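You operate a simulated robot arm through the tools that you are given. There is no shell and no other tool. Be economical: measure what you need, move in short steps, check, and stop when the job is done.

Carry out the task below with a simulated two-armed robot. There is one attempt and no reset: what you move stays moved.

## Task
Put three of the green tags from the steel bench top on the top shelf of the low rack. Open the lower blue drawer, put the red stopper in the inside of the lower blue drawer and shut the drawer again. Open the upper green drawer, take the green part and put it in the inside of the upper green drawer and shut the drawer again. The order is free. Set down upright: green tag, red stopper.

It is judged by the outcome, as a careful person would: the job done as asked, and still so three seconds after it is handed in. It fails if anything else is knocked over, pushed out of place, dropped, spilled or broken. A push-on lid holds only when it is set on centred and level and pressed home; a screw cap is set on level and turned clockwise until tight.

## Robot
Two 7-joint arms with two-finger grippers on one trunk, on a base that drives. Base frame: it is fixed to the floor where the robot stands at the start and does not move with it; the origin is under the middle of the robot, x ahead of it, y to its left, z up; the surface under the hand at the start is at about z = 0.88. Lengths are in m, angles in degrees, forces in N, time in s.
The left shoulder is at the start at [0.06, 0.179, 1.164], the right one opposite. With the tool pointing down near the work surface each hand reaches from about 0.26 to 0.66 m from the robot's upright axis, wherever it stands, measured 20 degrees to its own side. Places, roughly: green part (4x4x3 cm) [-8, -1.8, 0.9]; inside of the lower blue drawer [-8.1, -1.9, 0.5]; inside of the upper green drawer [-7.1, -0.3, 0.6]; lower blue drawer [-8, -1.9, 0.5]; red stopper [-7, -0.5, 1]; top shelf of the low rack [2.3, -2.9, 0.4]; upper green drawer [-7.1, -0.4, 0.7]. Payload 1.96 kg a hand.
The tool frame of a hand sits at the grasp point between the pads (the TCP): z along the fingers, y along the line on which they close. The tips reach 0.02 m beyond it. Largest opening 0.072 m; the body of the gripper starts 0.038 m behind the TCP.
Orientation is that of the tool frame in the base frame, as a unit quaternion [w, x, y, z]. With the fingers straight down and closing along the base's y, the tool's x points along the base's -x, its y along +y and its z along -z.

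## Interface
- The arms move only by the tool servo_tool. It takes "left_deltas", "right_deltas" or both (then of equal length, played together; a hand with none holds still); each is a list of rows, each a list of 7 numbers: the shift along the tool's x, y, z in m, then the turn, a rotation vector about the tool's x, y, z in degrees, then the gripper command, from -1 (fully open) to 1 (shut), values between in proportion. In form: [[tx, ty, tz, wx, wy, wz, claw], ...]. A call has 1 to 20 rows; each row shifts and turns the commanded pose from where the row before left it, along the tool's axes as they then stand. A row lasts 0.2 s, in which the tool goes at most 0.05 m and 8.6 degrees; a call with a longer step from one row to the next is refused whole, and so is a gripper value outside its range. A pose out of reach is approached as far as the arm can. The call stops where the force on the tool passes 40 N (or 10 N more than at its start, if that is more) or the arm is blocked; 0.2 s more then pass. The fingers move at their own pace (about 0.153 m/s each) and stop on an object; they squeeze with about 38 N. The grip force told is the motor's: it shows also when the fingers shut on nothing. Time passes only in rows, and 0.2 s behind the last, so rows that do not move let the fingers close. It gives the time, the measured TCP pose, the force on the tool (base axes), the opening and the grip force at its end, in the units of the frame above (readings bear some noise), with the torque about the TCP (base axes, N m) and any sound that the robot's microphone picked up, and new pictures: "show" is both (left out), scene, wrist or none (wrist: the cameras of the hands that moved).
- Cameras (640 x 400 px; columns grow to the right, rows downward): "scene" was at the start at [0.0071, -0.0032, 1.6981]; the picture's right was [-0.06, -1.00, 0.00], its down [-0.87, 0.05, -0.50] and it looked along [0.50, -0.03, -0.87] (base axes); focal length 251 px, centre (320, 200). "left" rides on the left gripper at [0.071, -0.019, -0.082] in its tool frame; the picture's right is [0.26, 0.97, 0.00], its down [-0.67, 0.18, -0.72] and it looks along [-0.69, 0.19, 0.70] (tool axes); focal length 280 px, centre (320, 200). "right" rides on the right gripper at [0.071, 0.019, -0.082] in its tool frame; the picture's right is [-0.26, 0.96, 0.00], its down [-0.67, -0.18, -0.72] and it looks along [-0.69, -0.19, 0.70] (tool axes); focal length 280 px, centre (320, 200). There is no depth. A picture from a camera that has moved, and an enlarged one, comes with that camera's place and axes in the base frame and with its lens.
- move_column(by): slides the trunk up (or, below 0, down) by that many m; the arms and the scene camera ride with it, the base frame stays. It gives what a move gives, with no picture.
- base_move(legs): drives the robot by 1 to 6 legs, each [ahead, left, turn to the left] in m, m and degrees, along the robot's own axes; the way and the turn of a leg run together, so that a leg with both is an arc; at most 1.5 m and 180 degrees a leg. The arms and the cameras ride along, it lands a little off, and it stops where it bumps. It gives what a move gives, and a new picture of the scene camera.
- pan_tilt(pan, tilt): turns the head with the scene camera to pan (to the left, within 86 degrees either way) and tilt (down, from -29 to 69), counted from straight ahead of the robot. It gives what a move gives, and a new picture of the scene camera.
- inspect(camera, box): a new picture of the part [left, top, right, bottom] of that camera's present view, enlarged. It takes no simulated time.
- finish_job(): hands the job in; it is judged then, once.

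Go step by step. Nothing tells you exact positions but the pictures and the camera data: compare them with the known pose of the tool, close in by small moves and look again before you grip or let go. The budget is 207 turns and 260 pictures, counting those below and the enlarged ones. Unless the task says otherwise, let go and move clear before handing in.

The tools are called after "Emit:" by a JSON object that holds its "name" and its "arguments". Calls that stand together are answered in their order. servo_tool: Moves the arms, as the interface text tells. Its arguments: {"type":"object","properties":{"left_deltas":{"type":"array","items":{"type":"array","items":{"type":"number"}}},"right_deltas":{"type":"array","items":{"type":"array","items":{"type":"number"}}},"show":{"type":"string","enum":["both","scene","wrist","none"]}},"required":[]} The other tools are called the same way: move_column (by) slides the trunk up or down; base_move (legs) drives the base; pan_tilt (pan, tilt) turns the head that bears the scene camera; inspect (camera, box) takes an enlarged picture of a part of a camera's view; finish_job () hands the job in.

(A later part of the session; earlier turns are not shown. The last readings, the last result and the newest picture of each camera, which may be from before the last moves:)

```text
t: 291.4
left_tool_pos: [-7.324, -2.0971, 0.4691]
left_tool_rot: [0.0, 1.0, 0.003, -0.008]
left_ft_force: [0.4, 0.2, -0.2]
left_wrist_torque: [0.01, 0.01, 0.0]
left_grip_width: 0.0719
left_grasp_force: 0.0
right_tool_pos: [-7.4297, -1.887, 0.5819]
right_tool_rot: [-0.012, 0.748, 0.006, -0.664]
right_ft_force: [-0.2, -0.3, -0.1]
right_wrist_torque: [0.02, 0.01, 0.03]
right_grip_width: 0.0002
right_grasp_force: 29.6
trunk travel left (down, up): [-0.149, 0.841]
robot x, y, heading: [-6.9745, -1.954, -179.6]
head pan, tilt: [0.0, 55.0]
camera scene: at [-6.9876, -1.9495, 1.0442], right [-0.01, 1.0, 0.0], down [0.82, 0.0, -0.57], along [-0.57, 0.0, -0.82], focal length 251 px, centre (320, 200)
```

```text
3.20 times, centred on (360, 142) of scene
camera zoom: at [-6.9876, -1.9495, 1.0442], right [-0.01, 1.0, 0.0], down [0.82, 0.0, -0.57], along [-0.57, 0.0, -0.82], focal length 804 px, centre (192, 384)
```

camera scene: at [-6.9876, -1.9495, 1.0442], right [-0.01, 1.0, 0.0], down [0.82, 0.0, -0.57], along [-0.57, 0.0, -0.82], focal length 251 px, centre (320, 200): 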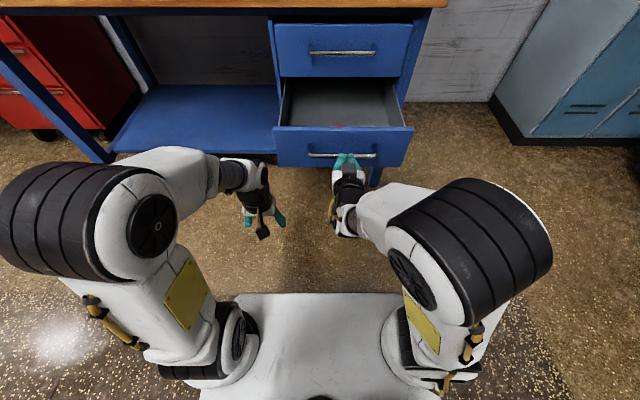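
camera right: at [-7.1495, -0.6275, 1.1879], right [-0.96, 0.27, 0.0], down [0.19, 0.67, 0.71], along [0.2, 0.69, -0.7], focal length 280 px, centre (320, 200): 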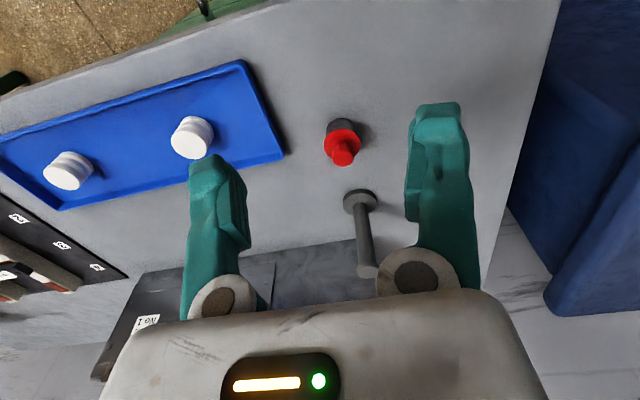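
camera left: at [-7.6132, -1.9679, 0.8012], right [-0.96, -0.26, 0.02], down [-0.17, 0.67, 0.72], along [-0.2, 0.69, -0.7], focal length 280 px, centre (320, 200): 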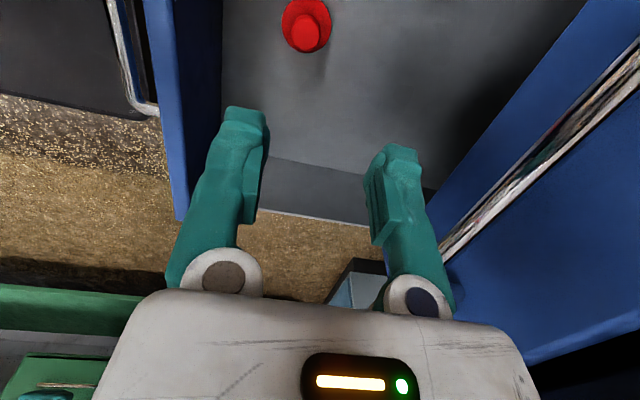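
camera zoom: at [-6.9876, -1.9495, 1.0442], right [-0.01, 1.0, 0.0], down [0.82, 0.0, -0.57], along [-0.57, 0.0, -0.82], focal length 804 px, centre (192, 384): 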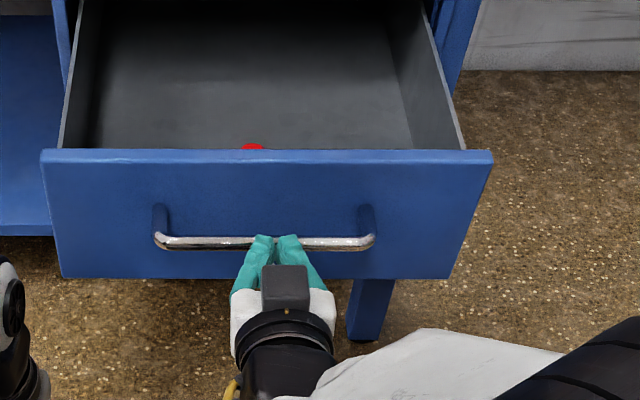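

The closed fingertips will pass above the bar and push the panel. Driving forward 0.25.

Emit:
{"name": "base_move", "arguments": {"legs": [[0.25, 0, 0]]}}

```text
t: 293.2
left_tool_pos: [-7.575, -2.1015, 0.4699]
left_tool_rot: [0.0, 1.0, 0.005, -0.008]
left_ft_force: [-0.3, -0.9, -0.4]
left_wrist_torque: [0.0, -0.01, -0.04]
left_grip_width: 0.0719
left_grasp_force: 0.0
right_tool_pos: [-7.6828, -1.8914, 0.5827]
right_tool_rot: [-0.01, 0.747, 0.008, -0.664]
right_ft_force: [0.6, 0.3, -0.5]
right_wrist_torque: [0.0, 0.03, -0.01]
right_grip_width: 0.0
right_grasp_force: 29.0
trunk travel left (down, up): [-0.149, 0.841]
robot x, y, heading: [-7.2265, -1.9505, -179.3]
head pan, tilt: [0.0, 55.0]
camera scene: at [-7.2395, -1.9516, 1.0442], right [-0.01, 1.0, 0.0], down [0.82, 0.01, -0.57], along [-0.57, -0.01, -0.82], focal length 251 px, centre (320, 200)
```

scene: 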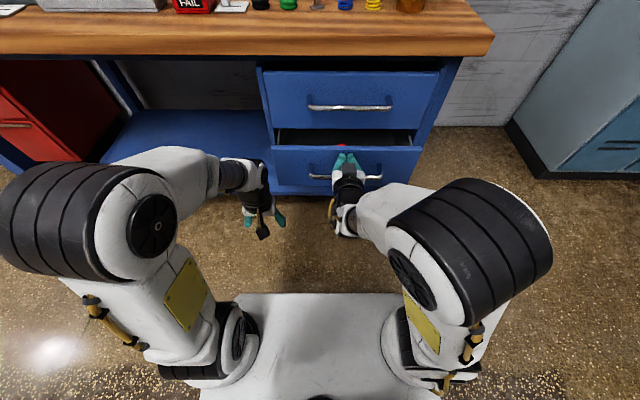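

The drawer is going in smoothly. Base another 0.05, then the last bit with the arm.

Emit:
{"name": "base_move", "arguments": {"legs": [[0.05, 0, 0]]}}

Emit:
{"name": "servo_tool", "arguments": {"right_deltas": [[0, 0, 0.006, 0, 0, 0, 1], [0, 0, 0.006, 0, 0, 0, 1], [0, 0, 0.006, 0, 0, 0, 1], [0, 0, 0.006, 0, 0, 0, 1], [0, 0, 0.006, 0, 0, 0, 1]], "show": "scene"}}

```text
t: 294.1
left_tool_pos: [-7.6236, -2.1022, 0.4699]
left_tool_rot: [0.0, 1.0, 0.005, -0.008]
left_ft_force: [0.0, 0.8, 0.2]
left_wrist_torque: [-0.01, 0.01, 0.01]
left_grip_width: 0.0721
left_grasp_force: 0.2
right_tool_pos: [-7.7317, -1.891, 0.5829]
right_tool_rot: [-0.009, 0.748, 0.009, -0.663]
right_ft_force: [0.3, 0.4, -0.3]
right_wrist_torque: [0.01, -0.01, -0.01]
right_grip_width: 0.0
right_grasp_force: 29.3
trunk travel left (down, up): [-0.149, 0.841]
robot x, y, heading: [-7.2786, -1.9549, -179.4]
head pan, tilt: [0.0, 55.0]
camera scene: at [-7.2887, -1.9521, 1.0442], right [-0.01, 1.0, 0.0], down [0.82, 0.01, -0.57], along [-0.57, -0.01, -0.82], focal length 251 px, centre (320, 200)
```

scene: 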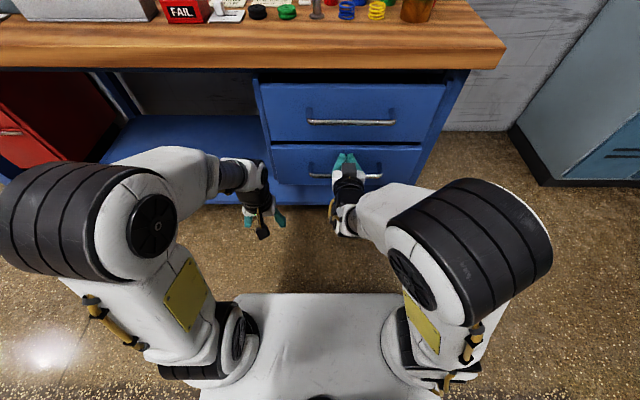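

```text
t: 295.2
left_tool_pos: [-7.6223, -2.1015, 0.4722]
left_tool_rot: [0.0, 1.0, 0.005, -0.009]
left_ft_force: [0.1, -0.1, 0.9]
left_wrist_torque: [-0.02, -0.03, -0.03]
left_grip_width: 0.0716
left_grasp_force: 0.1
right_tool_pos: [-7.7533, -1.8907, 0.5773]
right_tool_rot: [-0.01, 0.748, 0.009, -0.663]
right_ft_force: [25.9, 2.0, 10.0]
right_wrist_torque: [0.03, 0.29, -0.03]
right_grip_width: 0.0061
right_grasp_force: 29.5
trunk travel left (down, up): [-0.149, 0.841]
robot x, y, heading: [-7.2768, -1.9547, -179.3]
head pan, tilt: [0.0, 55.0]
stopped in row 5 (right hand): the force on the tool passed its limit at 51 N (the readings are from after the stop); the commanded pose is now the measured one
camera scene: at [-7.2849, -1.952, 1.0445], right [-0.01, 1.0, 0.0], down [0.82, 0.01, -0.58], along [-0.58, -0.01, -0.82], focal length 251 px, centre (320, 200)
```

scene: 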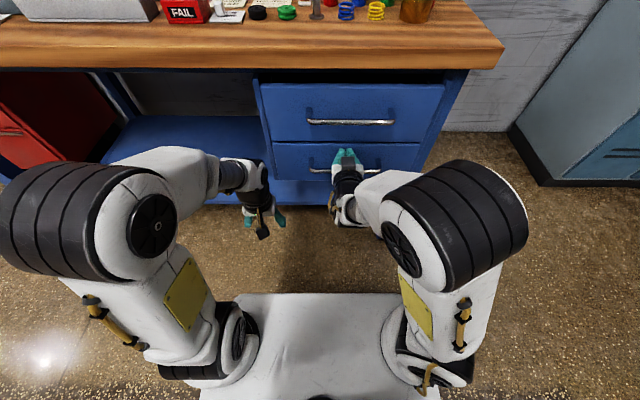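

The drawer is shut (51 N at the stop). I'll back off, raise the trunk, and fold the right hand down again.

Emit:
{"name": "base_move", "arguments": {"legs": [[-0.35, 0, 0]]}}

Emit:
{"name": "move_column", "arguments": {"by": 0.4}}

Emit:
{"name": "move_column", "arguments": {"by": 0.26}}

Emit:
{"name": "servo_tool", "arguments": {"left_deltas": [[0, 0, 0, 0, 0, 8.2, -1], [0, 0, 0, 0, 0, 8.2, -1], [0, 0, 0, 0, 0, 8.2, -1], [0, 0, 0, 0, 0, 8.2, -1], [0, 0, 0, 0, 0, 8.2, -1], [0, 0, 0, 0, 0, 8.2, -1], [0, 0, 0, 0, 0, 8.2, -1], [0, 0, 0, 0, 0, 8.2, -1], [0, 0, 0, 0, 0, 8.2, -1], [0, 0, 0, 0, 0, 8.1, -1], [0, 0, 0, 0, 0, 8.1, -1], [0, 0, 0, 0, 0, 0, -1]], "right_deltas": [[0, 0, -0.01, 0, 8.2, 0, 0], [0, 0, -0.01, 0, 8.2, 0, 0], [0, 0, -0.01, 0, 8.2, 0, 0], [0, 0, -0.01, 0, 8.2, 0, 0], [0, 0, -0.01, 0, 8.2, 0, 0], [0, 0, 0, 0, 8.2, 0, 0], [0, 0, 0, 0, 8.2, 0, 0], [0, 0, 0, 0, 8.2, 0, 0], [0, 0, 0, 0, 8.2, 0, 0], [0, 0, 0, 0, 8.2, 0, 0], [0, 0, 0, 0, 0, 0, 0], [0, 0, 0, 0, 0, 0, 0]]}}

```text
t: 297.5
left_tool_pos: [-7.28, -2.0987, 0.4703]
left_tool_rot: [0.001, 1.0, 0.006, -0.007]
left_ft_force: [-0.1, 0.4, 0.4]
left_wrist_torque: [-0.02, -0.03, 0.04]
left_grip_width: 0.0723
left_grasp_force: 0.1
right_tool_pos: [-7.4121, -1.8883, 0.5773]
right_tool_rot: [-0.009, 0.749, 0.01, -0.662]
right_ft_force: [-0.6, -1.0, -0.1]
right_wrist_torque: [-0.01, 0.03, -0.01]
right_grip_width: 0.0
right_grasp_force: 29.9
trunk travel left (down, up): [-0.149, 0.841]
robot x, y, heading: [-6.9343, -1.9494, -179.3]
head pan, tilt: [0.0, 55.0]
camera scene: at [-6.945, -1.9484, 1.0442], right [-0.01, 1.0, 0.0], down [0.82, 0.01, -0.57], along [-0.57, -0.01, -0.82], focal length 251 px, centre (320, 200)
```

scene: 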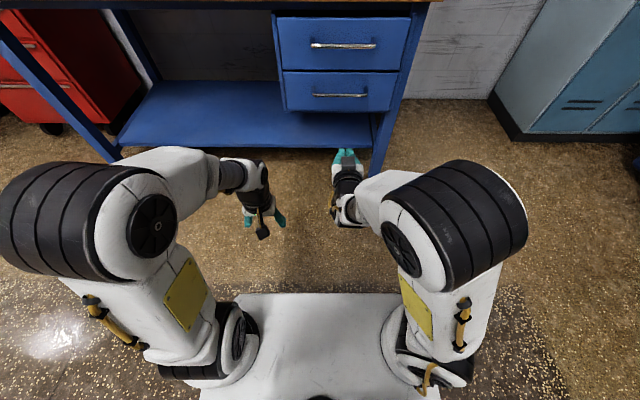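

```text
t: 301.3
left_tool_pos: [-7.2804, -2.0984, 0.8699]
left_tool_rot: [0.0, 1.0, 0.007, -0.008]
left_ft_force: [-1.0, -0.5, -1.0]
left_wrist_torque: [0.0, 0.0, 0.01]
left_grip_width: 0.072
left_grasp_force: 0.0
right_tool_pos: [-7.4122, -1.8889, 0.9776]
right_tool_rot: [-0.009, 0.749, 0.009, -0.662]
right_ft_force: [0.1, 1.0, 0.7]
right_wrist_torque: [0.02, 0.02, -0.01]
right_grip_width: 0.0001
right_grasp_force: 29.7
trunk travel left (down, up): [-0.549, 0.441]
robot x, y, heading: [-6.937, -1.9486, -179.4]
head pan, tilt: [0.0, 55.0]
```

```text
t: 304.0
left_tool_pos: [-7.2802, -2.0983, 1.1305]
left_tool_rot: [0.001, 1.0, 0.006, -0.008]
left_ft_force: [0.2, 1.1, 1.0]
left_wrist_torque: [-0.01, 0.03, 0.06]
left_grip_width: 0.0721
left_grasp_force: 0.0
right_tool_pos: [-7.4126, -1.8869, 1.2375]
right_tool_rot: [-0.009, 0.749, 0.01, -0.663]
right_ft_force: [-0.5, 0.2, -0.6]
right_wrist_torque: [0.02, -0.01, -0.03]
right_grip_width: 0.0001
right_grasp_force: 29.5
trunk travel left (down, up): [-0.809, 0.181]
robot x, y, heading: [-6.9318, -1.953, -179.2]
head pan, tilt: [0.0, 55.0]
```

```text
t: 306.6
left_tool_pos: [-7.2807, -2.0989, 1.1304]
left_tool_rot: [0.005, 0.711, -0.703, -0.006]
left_ft_force: [0.0, 0.1, 0.0]
left_wrist_torque: [0.02, 0.03, 0.01]
left_grip_width: 0.0719
left_grasp_force: 0.0
right_tool_pos: [-7.3594, -1.8862, 1.2182]
right_tool_rot: [-0.012, 0.998, 0.004, -0.063]
right_ft_force: [-0.5, 0.7, 0.2]
right_wrist_torque: [-0.03, -0.02, 0.04]
right_grip_width: 0.036
right_grasp_force: 0.1
right hand out of reach, approached as far as the arm can: row 9, 10
trunk travel left (down, up): [-0.809, 0.181]
robot x, y, heading: [-6.936, -1.9478, -179.0]
head pan, tilt: [0.0, 55.0]
camera scene: at [-6.9451, -1.9487, 1.7042], right [-0.01, 1.0, 0.0], down [0.82, 0.01, -0.57], along [-0.57, -0.01, -0.82], focal length 251 px, centre (320, 200)
camera right: at [-7.2798, -1.9069, 1.2899], right [-0.25, -0.97, 0.01], down [-0.58, 0.16, 0.8], along [-0.77, 0.2, -0.6], focal length 280 px, centre (320, 200)
camera left: at [-7.259, -2.1688, 1.2122], right [-0.96, -0.27, 0.01], down [-0.18, 0.67, 0.72], along [-0.21, 0.69, -0.7], focal length 280 px, centre (320, 200)
```

scene: 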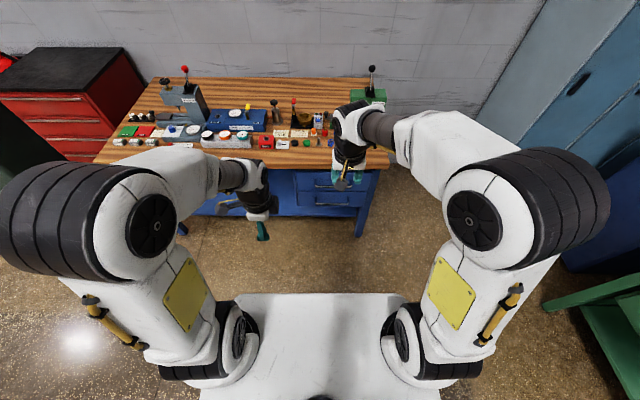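
right: 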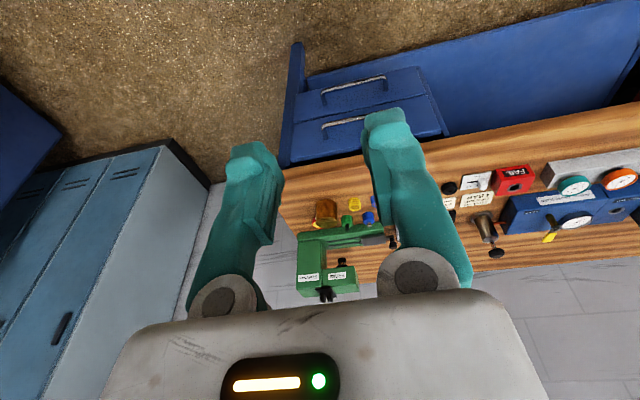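
left: 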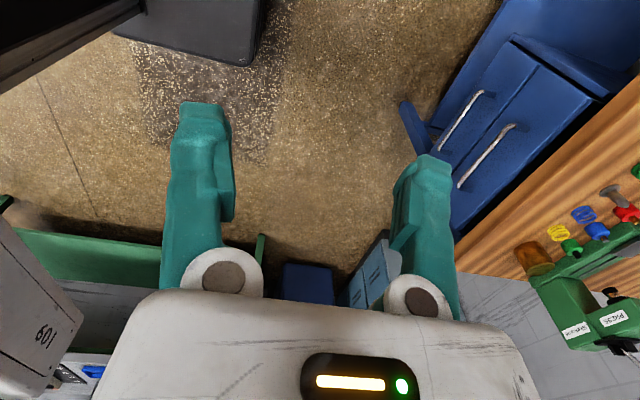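

The lower blue drawer is flush. Next the green part with the left hand: I'll move the right hand outward and drive to about (-7.36, -1.65).

Emit:
{"name": "servo_tool", "arguments": {"right_deltas": [[0, -0.03, 0, 0, 0, 0, 0], [0, -0.03, 0, 0, 0, 0, 0], [0, -0.03, 0, 0, 0, 0, 0], [0, -0.02, 0, 0, 0, 0, 0], [0.03, 0, 0, 0, 0, 0, 0], [0.03, 0, 0, 0, 0, 0, 0]], "show": "none"}}

Emit:
{"name": "base_move", "arguments": {"legs": [[0.0, -0.298, -0.9], [0.4, 0, 0]]}}

Emit:
{"name": "inspect", "arguments": {"camera": "left", "box": [0, 0, 640, 400]}}

```text
t: 308.0
left_tool_pos: [-7.2791, -2.0972, 1.1322]
left_tool_rot: [0.006, 0.711, -0.703, -0.006]
left_ft_force: [0.3, -0.2, 0.3]
left_wrist_torque: [-0.01, 0.01, 0.0]
left_grip_width: 0.0721
left_grasp_force: 0.1
right_tool_pos: [-7.3001, -1.7735, 1.2147]
right_tool_rot: [-0.013, 0.998, 0.004, -0.062]
right_ft_force: [0.2, 0.5, 0.1]
right_wrist_torque: [-0.05, -0.01, -0.01]
right_grip_width: 0.036
right_grasp_force: 0.0
trunk travel left (down, up): [-0.809, 0.181]
robot x, y, heading: [-6.9325, -1.9481, -179.3]
head pan, tilt: [0.0, 55.0]
```

```text
t: 312.1
left_tool_pos: [-7.6801, -1.7905, 1.1306]
left_tool_rot: [-0.004, -0.704, 0.711, 0.005]
left_ft_force: [0.5, 0.4, -0.4]
left_wrist_torque: [-0.02, 0.0, 0.0]
left_grip_width: 0.0719
left_grasp_force: 0.0
right_tool_pos: [-7.6955, -1.4657, 1.2153]
right_tool_rot: [-0.013, 0.998, -0.006, -0.063]
right_ft_force: [0.5, 0.4, 0.0]
right_wrist_torque: [0.05, 0.0, 0.01]
right_grip_width: 0.0359
right_grasp_force: 0.0
trunk travel left (down, up): [-0.809, 0.181]
robot x, y, heading: [-7.3298, -1.646, 179.5]
head pan, tilt: [0.0, 55.0]
camera scene: at [-7.342, -1.6476, 1.7042], right [0.01, 1.0, 0.0], down [0.82, -0.01, -0.57], along [-0.57, 0.0, -0.82], focal length 251 px, centre (320, 200)
```

scene: 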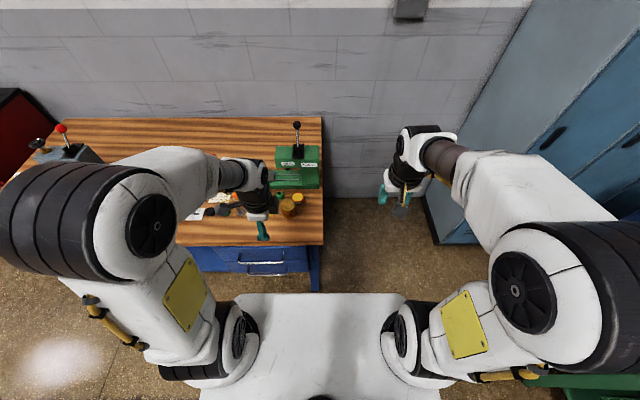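

```text
1.00 times, centred on (320, 200) of left (not enlarged: the box is as wide or as high as the picture)
camera zoom: at [-7.6605, -1.8614, 1.2125], right [-0.97, -0.25, 0.02], down [-0.17, 0.68, 0.72], along [-0.19, 0.69, -0.7], focal length 280 px, centre (320, 200)
```

zoom: 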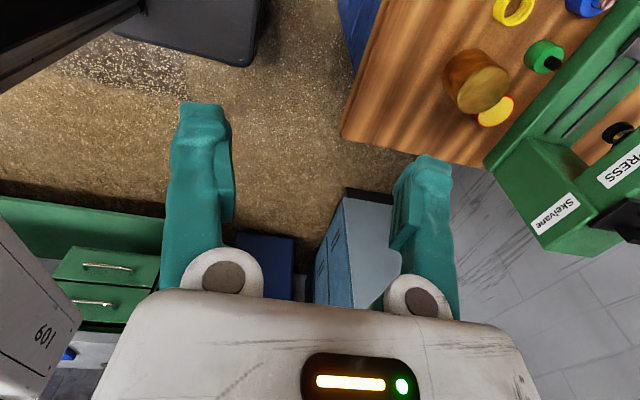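

The green part shows at about (-7.935, -1.815). I need to know how far the green press head overhangs there, so I'll zoom in.

Emit:
{"name": "inspect", "arguments": {"camera": "scene", "box": [225, 115, 345, 265]}}

Emit:
{"name": "inspect", "arguments": {"camera": "left", "box": [440, 0, 640, 260]}}

```text
2.67 times, centred on (285, 190) of scene
camera zoom: at [-7.342, -1.6476, 1.7042], right [0.01, 1.0, 0.0], down [0.82, -0.01, -0.57], along [-0.57, 0.0, -0.82], focal length 670 px, centre (413, 227)
```

zoom: 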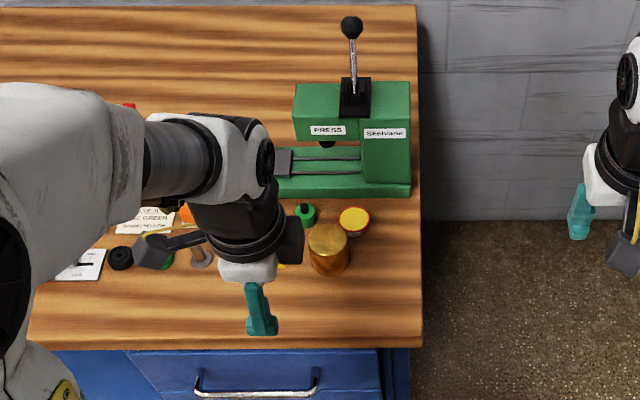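

```text
1.54 times, centred on (540, 130) of left
camera zoom: at [-7.6605, -1.8614, 1.2125], right [-0.97, -0.25, 0.02], down [-0.17, 0.68, 0.72], along [-0.19, 0.69, -0.7], focal length 431 px, centre (-18, 308)
```

zoom: 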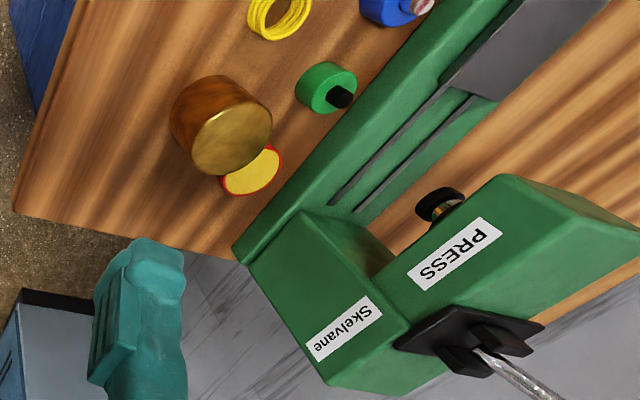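

The press head's front is at x -8.01 and its base at -7.98, so a yawed grip with the fingers partly open fits. I'll drive forward 6 cm and bring the left hand over the part.

Emit:
{"name": "base_move", "arguments": {"legs": [[0.06, 0, 0.5]]}}

Emit:
{"name": "servo_tool", "arguments": {"left_deltas": [[0.005, 0.03, 0.015, 0, 0, 0, -0.4], [0.005, 0.03, 0.015, 0, 0, 0, -0.4], [0.005, 0.03, 0.015, 0, 0, 0, -0.4], [0.005, 0.03, 0.015, 0, 0, 0, -0.4], [0.0, 0.03, 0.015, 0, 0, 0, -0.4], [0, 0.03, 0.015, 0, 0, 0, -0.4], [0, 0.01, 0.01, 0, 0, 0, -0.4], [0, 0, 0, 0, 0, 0, -0.4]]}}

```text
t: 313.1
left_tool_pos: [-7.7378, -1.7935, 1.1319]
left_tool_rot: [0.007, 0.708, -0.706, -0.007]
left_ft_force: [-0.4, -0.5, -0.2]
left_wrist_torque: [-0.03, -0.02, 0.01]
left_grip_width: 0.0721
left_grasp_force: 0.2
right_tool_pos: [-7.7546, -1.4693, 1.2144]
right_tool_rot: [-0.013, 0.998, -0.002, -0.064]
right_ft_force: [0.9, 0.3, -0.6]
right_wrist_torque: [-0.03, 0.01, 0.02]
right_grip_width: 0.0358
right_grasp_force: 0.0
trunk travel left (down, up): [-0.809, 0.181]
robot x, y, heading: [-7.3912, -1.6492, -180.2]
head pan, tilt: [0.0, 55.0]
camera scene: at [-7.3981, -1.6473, 1.7043], right [0.0, 1.0, 0.0], down [0.82, 0.0, -0.58], along [-0.58, 0.0, -0.82], focal length 251 px, centre (320, 200)
```

scene: 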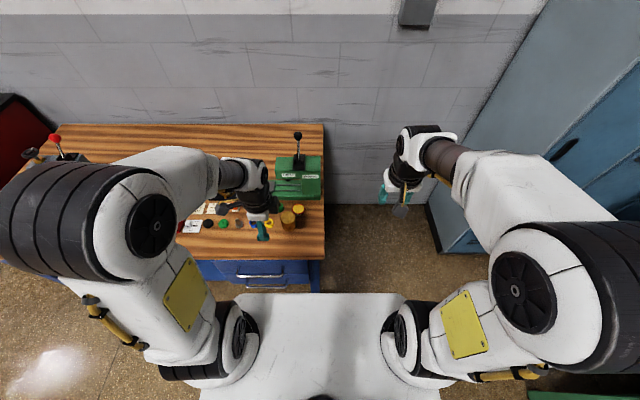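

```text
t: 314.9
left_tool_pos: [-7.932, -1.8115, 1.0288]
left_tool_rot: [0.005, 0.708, -0.707, -0.006]
left_ft_force: [0.2, 0.8, -0.7]
left_wrist_torque: [0.02, -0.02, -0.03]
left_grip_width: 0.0504
left_grasp_force: 0.1
right_tool_pos: [-7.7585, -1.469, 1.2137]
right_tool_rot: [-0.013, 0.998, -0.002, -0.063]
right_ft_force: [-0.1, 0.1, 0.5]
right_wrist_torque: [0.01, 0.04, 0.0]
right_grip_width: 0.036
right_grasp_force: 0.1
trunk travel left (down, up): [-0.809, 0.181]
robot x, y, heading: [-7.3932, -1.6513, -180.1]
head pan, tilt: [0.0, 55.0]
camera scene: at [-7.4028, -1.6472, 1.7042], right [0.0, 1.0, 0.0], down [0.82, 0.0, -0.57], along [-0.57, 0.0, -0.82], focal length 251 px, centre (320, 200)
camera left: at [-7.9106, -1.8819, 1.1107], right [-0.96, -0.26, 0.01], down [-0.17, 0.67, 0.72], along [-0.2, 0.69, -0.7], focal length 280 px, centre (320, 200)
```

scene: 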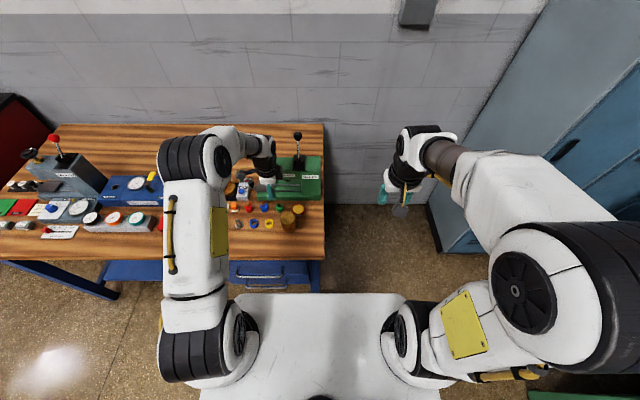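
left: 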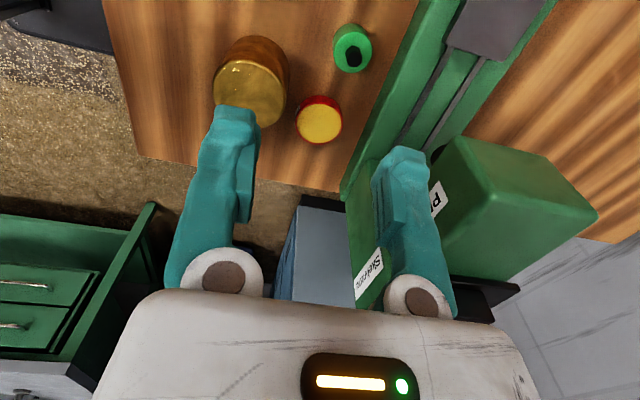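

The wrist view puts the part at (-7.954, -1.822), with the press base only 0.036 behind it. A grip along y is safer, so I'll turn the hand back by 90 degrees up here and look again.

Emit:
{"name": "servo_tool", "arguments": {"left_deltas": [[0, 0, -0.01, 0, 0, -8.2, -0.4], [0, 0, -0.01, 0, 0, -8.2, -0.4], [0, 0, 0, 0, 0, -8.2, -0.4], [0, 0, 0, 0, 0, -8.2, -0.4], [0, 0, 0, 0, 0, -8.2, -0.4], [0, 0, 0, 0, 0, -8.2, -0.4], [0, 0, 0, 0, 0, -8.2, -0.4], [0, 0, 0, 0, 0, -8.2, -0.4], [0, 0, 0, 0, 0, -8.2, -0.4], [0, 0, 0, 0, 0, -8.1, -0.4], [0, 0, 0, 0, 0, -8.1, -0.4], [0, 0, 0, 0, 0, 0, -0.4]], "show": "wrist"}}

```text
t: 317.5
left_tool_pos: [-7.9322, -1.8135, 1.0541]
left_tool_rot: [0.0, 1.0, 0.002, -0.008]
left_ft_force: [-0.3, -0.4, 0.2]
left_wrist_torque: [-0.04, -0.01, 0.03]
left_grip_width: 0.0505
left_grasp_force: 0.1
right_tool_pos: [-7.7578, -1.4687, 1.2147]
right_tool_rot: [-0.013, 0.998, -0.002, -0.062]
right_ft_force: [0.0, 0.4, 0.2]
right_wrist_torque: [0.0, -0.02, 0.0]
right_grip_width: 0.0361
right_grasp_force: 0.0
trunk travel left (down, up): [-0.809, 0.181]
robot x, y, heading: [-7.3929, -1.6502, -180.1]
head pan, tilt: [0.0, 55.0]
camera left: at [-7.8581, -1.7941, 1.1349], right [0.26, -0.96, 0.0], down [-0.66, -0.18, 0.73], along [-0.7, -0.19, -0.69], focal length 280 px, centre (320, 200)
```

left: 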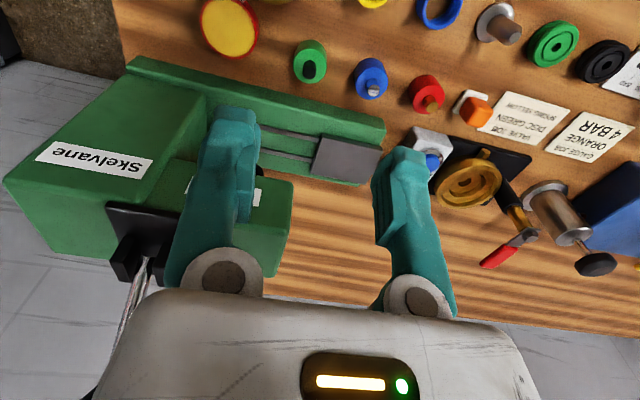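

Triangulating both wrist views gives the part's top at z 0.853 and centre (-7.962, -1.812); so the bench top is near 0.825. I'll lean the hand 5 degrees back from the press and yaw 30 degrees to keep its camera off the brown cylinder.

Emit:
{"name": "servo_tool", "arguments": {"left_deltas": [[0, 0, 0, 0, -5, 0, -0.4], [0, 0, 0, 0, 0, 7.5, -0.4], [0, 0, 0, 0, 0, 7.5, -0.4], [0, 0, 0, 0, 0, 7.5, -0.4], [0, 0, 0, 0, 0, 7.5, -0.4], [0, 0, 0, 0, 0, 0, -0.4]], "show": "wrist"}}

```text
t: 318.9
left_tool_pos: [-7.9318, -1.814, 1.0544]
left_tool_rot: [0.014, 0.964, -0.259, -0.05]
left_ft_force: [0.1, -0.9, -0.5]
left_wrist_torque: [-0.02, -0.04, 0.01]
left_grip_width: 0.0504
left_grasp_force: 0.1
right_tool_pos: [-7.758, -1.4682, 1.215]
right_tool_rot: [-0.013, 0.998, -0.002, -0.062]
right_ft_force: [0.2, -0.4, 0.0]
right_wrist_torque: [0.01, 0.02, 0.02]
right_grip_width: 0.0361
right_grasp_force: 0.1
trunk travel left (down, up): [-0.809, 0.181]
robot x, y, heading: [-7.3917, -1.6443, -180.0]
head pan, tilt: [0.0, 55.0]
camera left: at [-7.8516, -1.8322, 1.1282], right [-0.26, -0.97, 0.03], down [-0.6, 0.18, 0.78], along [-0.76, 0.18, -0.62], focal length 280 px, centre (320, 200)
```

left: 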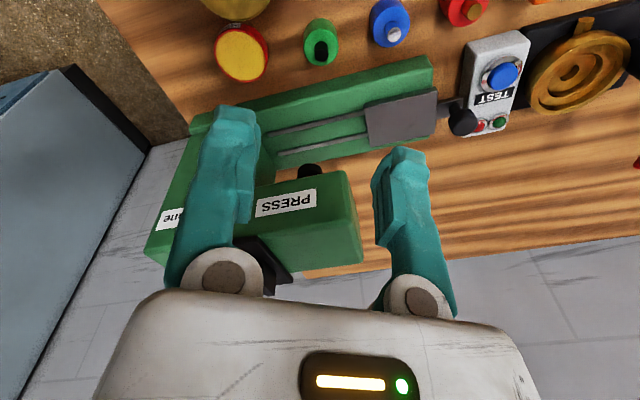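

Confirmed: (-7.962, -1.813). Moving to just above it.

Emit:
{"name": "servo_tool", "arguments": {"left_deltas": [[-0.0028, 0.0012, 0.0253, 0, 0, 0, -0.4], [-0.0028, 0.0012, 0.0253, 0, 0, 0, -0.4], [-0.0028, 0.0012, 0.0253, 0, 0, 0, -0.4], [-0.0028, 0.0012, 0.0253, 0, 0, 0, -0.4], [-0.0026, 0.0012, 0.0252, 0, 0, 0, -0.4], [0, 0, 0, 0, 0, 0, -0.4]], "show": "both"}}

```text
t: 320.3
left_tool_pos: [-7.9591, -1.8121, 0.9305]
left_tool_rot: [0.014, 0.965, -0.259, -0.05]
left_ft_force: [0.4, 0.1, -1.1]
left_wrist_torque: [0.0, -0.01, 0.01]
left_grip_width: 0.0504
left_grasp_force: 0.0
right_tool_pos: [-7.7569, -1.4683, 1.2153]
right_tool_rot: [-0.013, 0.998, -0.002, -0.062]
right_ft_force: [-0.5, 0.8, -0.2]
right_wrist_torque: [0.0, 0.0, -0.01]
right_grip_width: 0.0364
right_grasp_force: 0.0
trunk travel left (down, up): [-0.809, 0.181]
robot x, y, heading: [-7.3908, -1.6461, -180.0]
head pan, tilt: [0.0, 55.0]
camera scene: at [-7.4025, -1.6473, 1.7042], right [0.0, 1.0, 0.0], down [0.82, 0.0, -0.57], along [-0.57, 0.0, -0.82], focal length 251 px, centre (320, 200)
camera left: at [-7.8791, -1.8308, 1.0054], right [-0.25, -0.97, 0.03], down [-0.6, 0.18, 0.78], along [-0.76, 0.18, -0.62], focal length 280 px, centre (320, 200)
```

scene: 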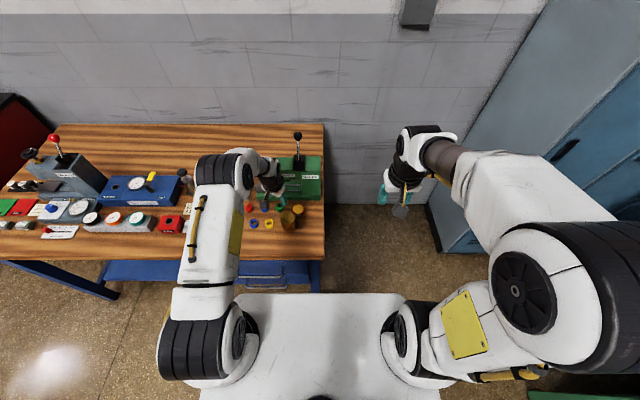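
left: 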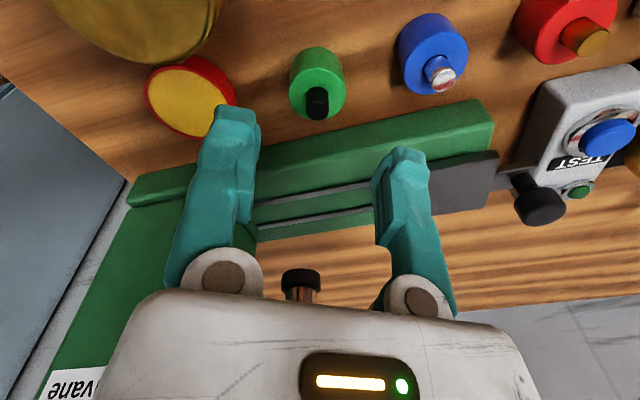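

Aligned. Descending 5 cm, then a look.

Emit:
{"name": "servo_tool", "arguments": {"left_deltas": [[0.0011, -0.0007, 0.0166, 0, 0, 0, -0.4], [0.0011, -0.0007, 0.0166, 0, 0, 0, -0.4], [0.0011, -0.0006, 0.0166, 0, 0, 0, -0.4], [0, 0, 0, 0, 0, 0, -0.4]], "show": "both"}}

Emit:
{"name": "inspect", "arguments": {"camera": "scene", "box": [235, 125, 335, 235]}}

```text
t: 321.3
left_tool_pos: [-7.9605, -1.8123, 0.8778]
left_tool_rot: [0.014, 0.965, -0.258, -0.049]
left_ft_force: [-0.2, -0.9, 0.5]
left_wrist_torque: [0.02, -0.03, 0.01]
left_grip_width: 0.0505
left_grasp_force: 0.0
right_tool_pos: [-7.7583, -1.4682, 1.2144]
right_tool_rot: [-0.013, 0.998, -0.001, -0.062]
right_ft_force: [0.4, 0.0, 0.5]
right_wrist_torque: [0.03, 0.01, 0.0]
right_grip_width: 0.0359
right_grasp_force: 0.0
trunk travel left (down, up): [-0.809, 0.181]
robot x, y, heading: [-7.3892, -1.6511, -179.5]
head pan, tilt: [0.0, 55.0]
camera scene: at [-7.4028, -1.6473, 1.7042], right [0.0, 1.0, 0.0], down [0.82, 0.0, -0.57], along [-0.57, 0.0, -0.82], focal length 251 px, centre (320, 200)
camera left: at [-7.8816, -1.8301, 0.9522], right [-0.25, -0.97, 0.03], down [-0.6, 0.18, 0.78], along [-0.76, 0.18, -0.62], focal length 280 px, centre (320, 200)
```

scene: 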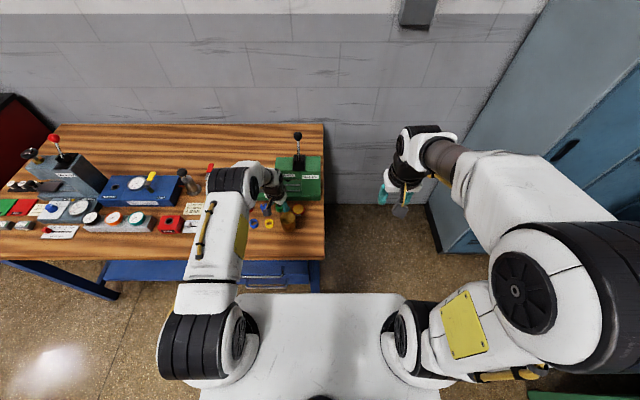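
left: 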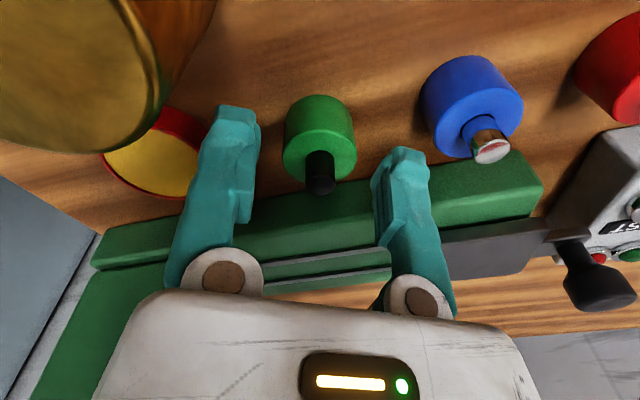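

```text
3.64 times, centred on (285, 180) of scene
camera zoom: at [-7.4028, -1.6473, 1.7042], right [0.0, 1.0, 0.0], down [0.82, 0.0, -0.57], along [-0.57, 0.0, -0.82], focal length 914 px, centre (447, 273)
```

zoom: 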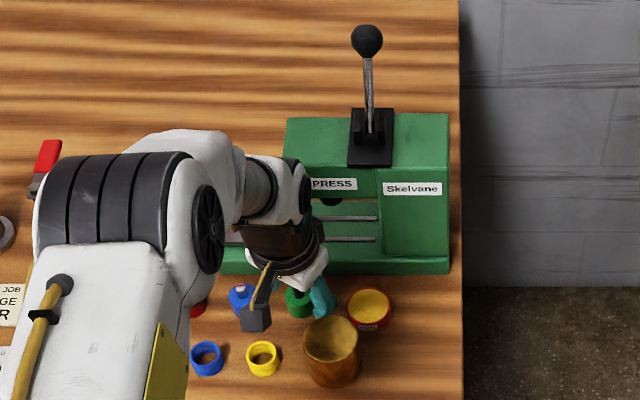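

Clear on all sides. The last 24 mm down, then close.

Emit:
{"name": "servo_tool", "arguments": {"left_deltas": [[-0.0007, 0.0004, 0.012, 0, 0, 0, -0.4], [-0.0006, 0.0003, 0.012, 0, 0, 0, -0.4], [0, 0, 0, 0, 0, 0, -0.4], [0, 0, 0, 0, 0, 0, 0.2], [0, 0, 0, 0, 0, 0, 1], [0, 0, 0, 0, 0, 0, 1], [0, 0, 0, 0, 0, 0, 1]], "show": "wrist"}}

```text
t: 321.9
left_tool_pos: [-7.9643, -1.8138, 0.8608]
left_tool_rot: [0.015, 0.965, -0.258, -0.05]
left_ft_force: [11.8, -4.8, 18.4]
left_wrist_torque: [0.35, -0.62, -0.21]
left_grip_width: 0.052
left_grasp_force: 1.4
right_tool_pos: [-7.7555, -1.4688, 1.216]
right_tool_rot: [-0.013, 0.998, -0.002, -0.064]
right_ft_force: [-0.4, 0.2, 0.1]
right_wrist_torque: [0.0, 0.0, 0.04]
right_grip_width: 0.0361
right_grasp_force: 0.0
trunk travel left (down, up): [-0.809, 0.181]
robot x, y, heading: [-7.3902, -1.6456, -180.2]
head pan, tilt: [0.0, 55.0]
stopped in row 3 (left hand): the force on the tool passed its limit at 44 N (the readings are from after the stop); the commanded pose is now the measured one
camera left: at [-7.8843, -1.8326, 0.9357], right [-0.25, -0.97, 0.03], down [-0.6, 0.18, 0.78], along [-0.76, 0.18, -0.62], focal length 280 px, centre (320, 200)
```

left: 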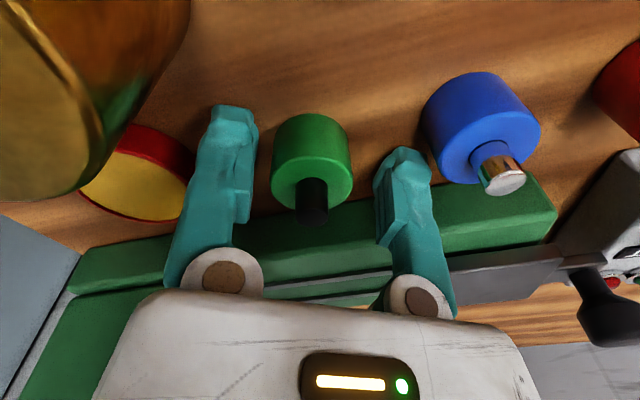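

The rear finger touches the press base at z 0.86. I'll lift a little, reduce the yaw to about 12 degrees and come 4 mm nearer.

Emit:
{"name": "servo_tool", "arguments": {"left_deltas": [[0, 0, -0.02, 0, 0, 0, -0.4], [0, 0, -0.02, 0, 0, 0, -0.4], [0, 0, 0, 0, 0, -6, -0.3], [0, 0, 0, 0, 0, -6, -0.3], [0, 0, 0, 0, 0, -6, -0.3], [0, 0, 0, 0, 0, 0, -0.3]], "show": "wrist"}}

```text
t: 323.3
left_tool_pos: [-7.9628, -1.8124, 0.8994]
left_tool_rot: [0.006, 0.993, -0.103, -0.051]
left_ft_force: [0.5, -0.2, 0.5]
left_wrist_torque: [-0.02, 0.0, 0.01]
left_grip_width: 0.047
left_grasp_force: 0.1
right_tool_pos: [-7.7594, -1.4699, 1.2148]
right_tool_rot: [-0.013, 0.998, -0.001, -0.062]
right_ft_force: [-0.7, 0.1, 0.3]
right_wrist_torque: [-0.02, 0.01, -0.04]
right_grip_width: 0.0358
right_grasp_force: 0.0
trunk travel left (down, up): [-0.809, 0.181]
robot x, y, heading: [-7.3911, -1.6474, -179.6]
head pan, tilt: [0.0, 55.0]
camera left: at [-7.8796, -1.808, 0.974], right [0.06, -1.0, 0.0], down [-0.62, -0.04, 0.78], along [-0.78, -0.04, -0.62], focal length 280 px, centre (320, 200)
```

left: 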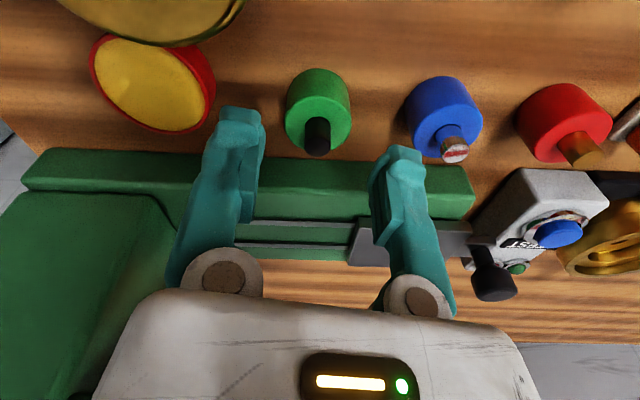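

The top centre was misjudged: re-triangulating gives the part top at z 0.873, so the contact was the bench top (0.845), not the press. I'll return to 30 degrees of yaw and grip at TCP z 0.869.

Emit:
{"name": "servo_tool", "arguments": {"left_deltas": [[0, 0, 0, 0, 0, 6, -0.4], [0, 0, 0, 0, 0, 6, -0.4], [0, 0, 0, 0, 0, 6, -0.4], [0.0017, -0.0014, 0.01, 0, 0, 0, -0.4], [0.0017, -0.0014, 0.01, 0, 0, 0, -0.4], [0.0017, -0.0014, 0.0095, 0, 0, 0, -0.4], [0, 0, 0, 0, 0, 0, -0.4]], "show": "wrist"}}

```text
t: 324.9
left_tool_pos: [-7.9586, -1.8114, 0.871]
left_tool_rot: [0.015, 0.965, -0.258, -0.05]
left_ft_force: [-1.0, 0.0, 1.2]
left_wrist_torque: [-0.01, 0.01, 0.02]
left_grip_width: 0.0504
left_grasp_force: 0.1
right_tool_pos: [-7.7586, -1.4688, 1.2142]
right_tool_rot: [-0.013, 0.998, -0.002, -0.063]
right_ft_force: [0.7, -0.3, -0.4]
right_wrist_torque: [0.0, 0.01, 0.0]
right_grip_width: 0.0358
right_grasp_force: 0.0
trunk travel left (down, up): [-0.809, 0.181]
robot x, y, heading: [-7.3938, -1.6499, -179.9]
head pan, tilt: [0.0, 55.0]
camera left: at [-7.8783, -1.8297, 0.9436], right [-0.25, -0.97, 0.03], down [-0.6, 0.18, 0.78], along [-0.76, 0.18, -0.62], focal length 280 px, centre (320, 200)
```

left: 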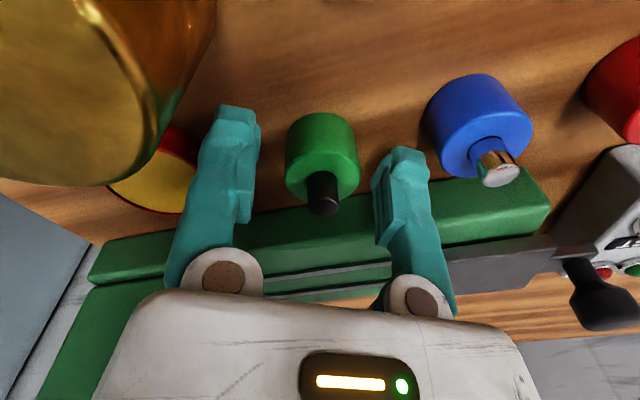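

Centred, no contact. Closing.

Emit:
{"name": "servo_tool", "arguments": {"left_deltas": [[0, 0, 0, 0, 0, 0, 0], [0, 0, 0, 0, 0, 0, 1], [0, 0, 0, 0, 0, 0, 1], [0, 0, 0, 0, 0, 0, 1]], "show": "wrist"}}

```text
t: 325.9
left_tool_pos: [-7.9574, -1.8119, 0.8699]
left_tool_rot: [0.014, 0.965, -0.257, -0.05]
left_ft_force: [0.1, -0.1, -0.3]
left_wrist_torque: [0.01, 0.0, 0.03]
left_grip_width: 0.0306
left_grasp_force: 38.1
right_tool_pos: [-7.7582, -1.4687, 1.214]
right_tool_rot: [-0.014, 0.998, -0.001, -0.063]
right_ft_force: [0.1, 0.0, -0.6]
right_wrist_torque: [0.03, -0.01, 0.0]
right_grip_width: 0.036
right_grasp_force: 0.1
trunk travel left (down, up): [-0.809, 0.181]
robot x, y, heading: [-7.3868, -1.6484, -180.0]
head pan, tilt: [0.0, 55.0]
camera left: at [-7.8784, -1.8297, 0.9437], right [-0.25, -0.97, 0.03], down [-0.6, 0.18, 0.78], along [-0.76, 0.18, -0.62], focal length 280 px, centre (320, 200)
```

left: 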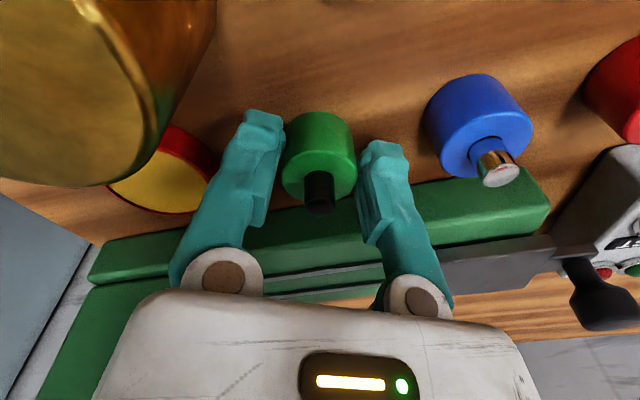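

Held at 31 mm. Before lifting I want to compare with the green disc further along the bench, since the task gives the part as 4x4x3 cm.

Emit:
{"name": "inspect", "arguments": {"camera": "scene", "box": [160, 170, 320, 270]}}

Emit:
{"name": "inspect", "arguments": {"camera": "left", "box": [400, 0, 640, 150]}}

```text
4.00 times, centred on (240, 220) of scene
camera zoom: at [-7.4032, -1.6475, 1.7042], right [0.0, 1.0, 0.0], down [0.82, 0.0, -0.57], along [-0.57, 0.0, -0.82], focal length 1005 px, centre (640, 120)
```

zoom: 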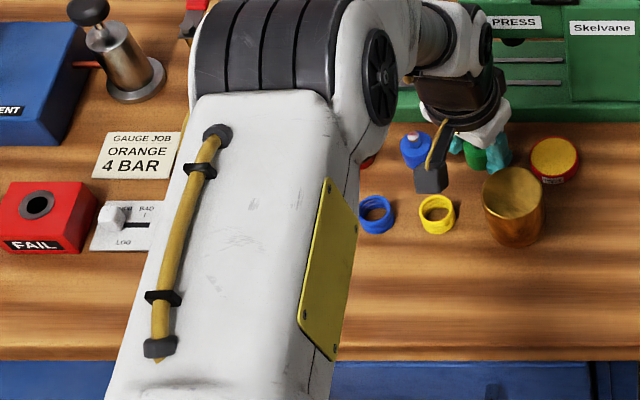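

```text
2.67 times, centred on (520, 75) of left
camera zoom: at [-7.8784, -1.8297, 0.9437], right [-0.25, -0.97, 0.03], down [-0.6, 0.18, 0.78], along [-0.76, 0.18, -0.62], focal length 748 px, centre (-213, 533)
```

zoom: 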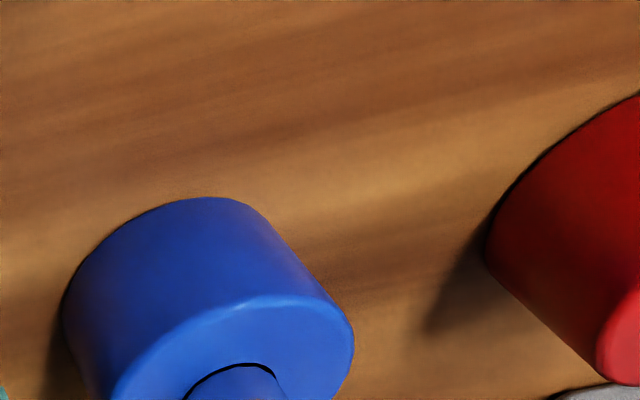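

The valve-like part fits the stated place ((-8, -1.8), against y -2.02 for the disc), so I keep it. Lifting straight up.

Emit:
{"name": "servo_tool", "arguments": {"left_deltas": [[-0.0018, 0.001, -0.0199, 0, 0, 0, 1], [-0.0027, 0.0016, -0.0298, 0, 0, 0, 1], [-0.0027, 0.0016, -0.0298, 0, 0, 0, 1], [-0.0027, 0.0016, -0.0298, 0, 0, 0, 1], [-0.0027, 0.0016, -0.0298, 0, 0, 0, 1], [-0.0027, 0.0016, -0.0298, 0, 0, 0, 1], [0, 0, 0, 0, 0, 0, 1]], "show": "wrist"}}

```text
t: 327.5
left_tool_pos: [-7.9584, -1.8111, 1.0405]
left_tool_rot: [0.014, 0.965, -0.258, -0.049]
left_ft_force: [0.4, 0.3, -1.3]
left_wrist_torque: [0.02, 0.0, -0.02]
left_grip_width: 0.0304
left_grasp_force: 37.8
right_tool_pos: [-7.7589, -1.4683, 1.2136]
right_tool_rot: [-0.013, 0.998, -0.001, -0.062]
right_ft_force: [0.1, 0.2, -0.5]
right_wrist_torque: [0.02, -0.03, -0.01]
right_grip_width: 0.0361
right_grasp_force: 0.0
trunk travel left (down, up): [-0.809, 0.181]
robot x, y, heading: [-7.3901, -1.6487, -180.1]
head pan, tilt: [0.0, 55.0]
camera left: at [-7.8773, -1.8305, 1.1146], right [-0.25, -0.97, 0.03], down [-0.6, 0.18, 0.78], along [-0.76, 0.18, -0.62], focal length 280 px, centre (320, 200)
```

left: 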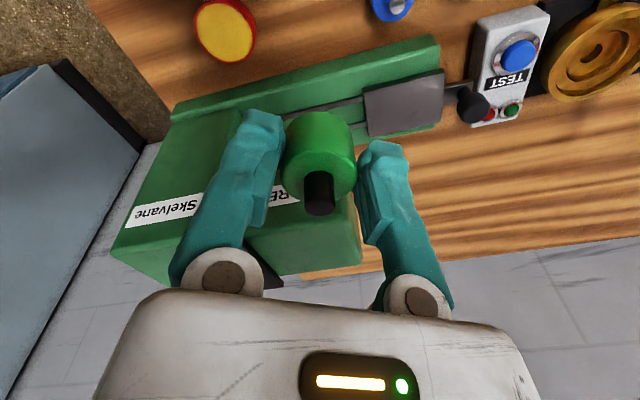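

It's in the hand and nothing else moved. I'll back off, turn to the green table, and look at its upper drawer.

Emit:
{"name": "base_move", "arguments": {"legs": [[-0.42, 0, 0], [0, 0, -90], [0.35, 0.2, 0]]}}

Emit:
{"name": "pan_tilt", "arguments": {"pan": 0, "tilt": 40}}

Emit:
{"name": "inspect", "arguments": {"camera": "scene", "box": [260, 230, 420, 330]}}

```text
t: 336.0
left_tool_pos: [-7.3347, -0.7308, 1.041]
left_tool_rot: [0.024, -0.503, 0.863, 0.046]
left_ft_force: [-0.1, -0.4, -1.6]
left_wrist_torque: [-0.02, 0.0, 0.01]
left_grip_width: 0.0305
left_grasp_force: 38.0
right_tool_pos: [-6.9906, -0.926, 1.2144]
right_tool_rot: [-0.054, 0.707, -0.704, -0.036]
right_ft_force: [-0.4, 0.2, -0.6]
right_wrist_torque: [0.0, 0.01, 0.0]
right_grip_width: 0.0357
right_grasp_force: 0.1
trunk travel left (down, up): [-0.809, 0.181]
robot x, y, heading: [-7.1686, -1.2951, 90.5]
head pan, tilt: [0.0, 55.0]
camera scene: at [-7.1663, -1.282, 1.7042], right [1.0, 0.01, 0.0], down [0.01, -0.82, -0.57], along [0.0, 0.57, -0.82], focal length 251 px, centre (320, 200)
```

scene: 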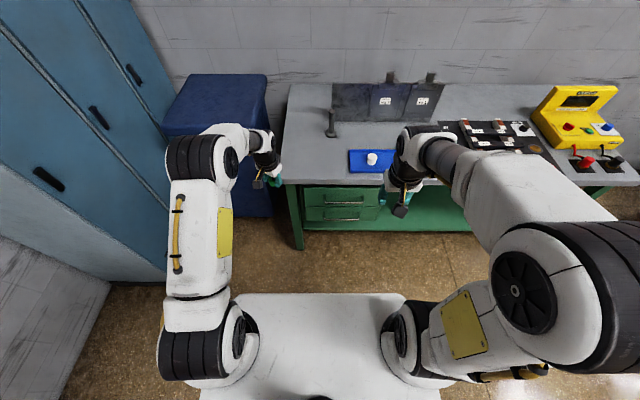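

```text
t: 336.8
left_tool_pos: [-7.3357, -0.7294, 1.0399]
left_tool_rot: [0.024, -0.503, 0.863, 0.045]
left_ft_force: [0.9, 0.0, -1.6]
left_wrist_torque: [-0.01, -0.04, -0.02]
left_grip_width: 0.0304
left_grasp_force: 38.2
right_tool_pos: [-6.9903, -0.9249, 1.2151]
right_tool_rot: [-0.053, 0.708, -0.704, -0.034]
right_ft_force: [0.0, 0.0, -0.6]
right_wrist_torque: [-0.03, -0.01, -0.02]
right_grip_width: 0.036
right_grasp_force: 0.0
trunk travel left (down, up): [-0.809, 0.181]
robot x, y, heading: [-7.1705, -1.2912, 90.7]
head pan, tilt: [0.0, 40.0]
camera scene: at [-7.1672, -1.2679, 1.7248], right [1.0, 0.01, 0.0], down [0.01, -0.64, -0.77], along [-0.01, 0.77, -0.64], focal length 251 px, centre (320, 200)
```

scene: 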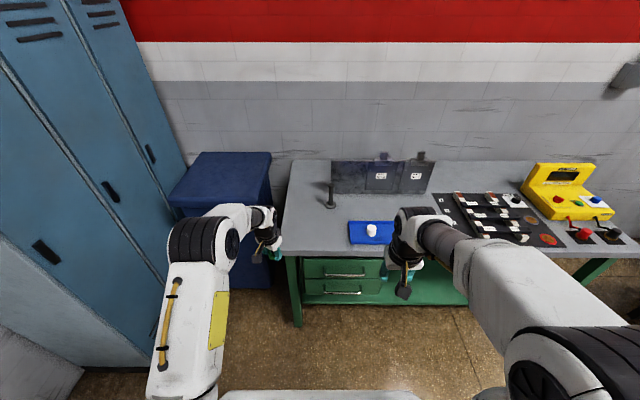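

```text
4.00 times, centred on (340, 280) of scene
camera zoom: at [-7.1672, -1.2679, 1.7248], right [1.0, 0.01, 0.0], down [0.01, -0.64, -0.77], along [-0.01, 0.77, -0.64], focal length 1005 px, centre (240, -120)
```

zoom: 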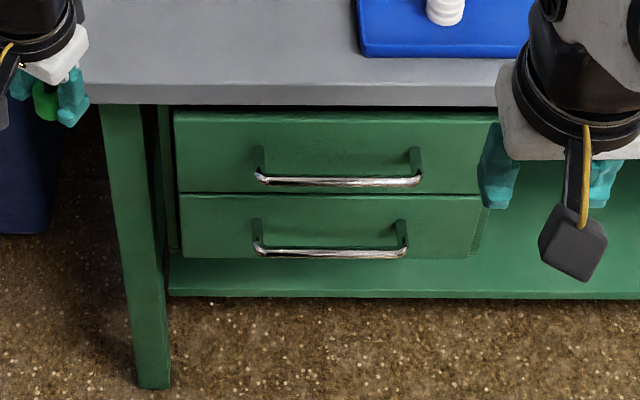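

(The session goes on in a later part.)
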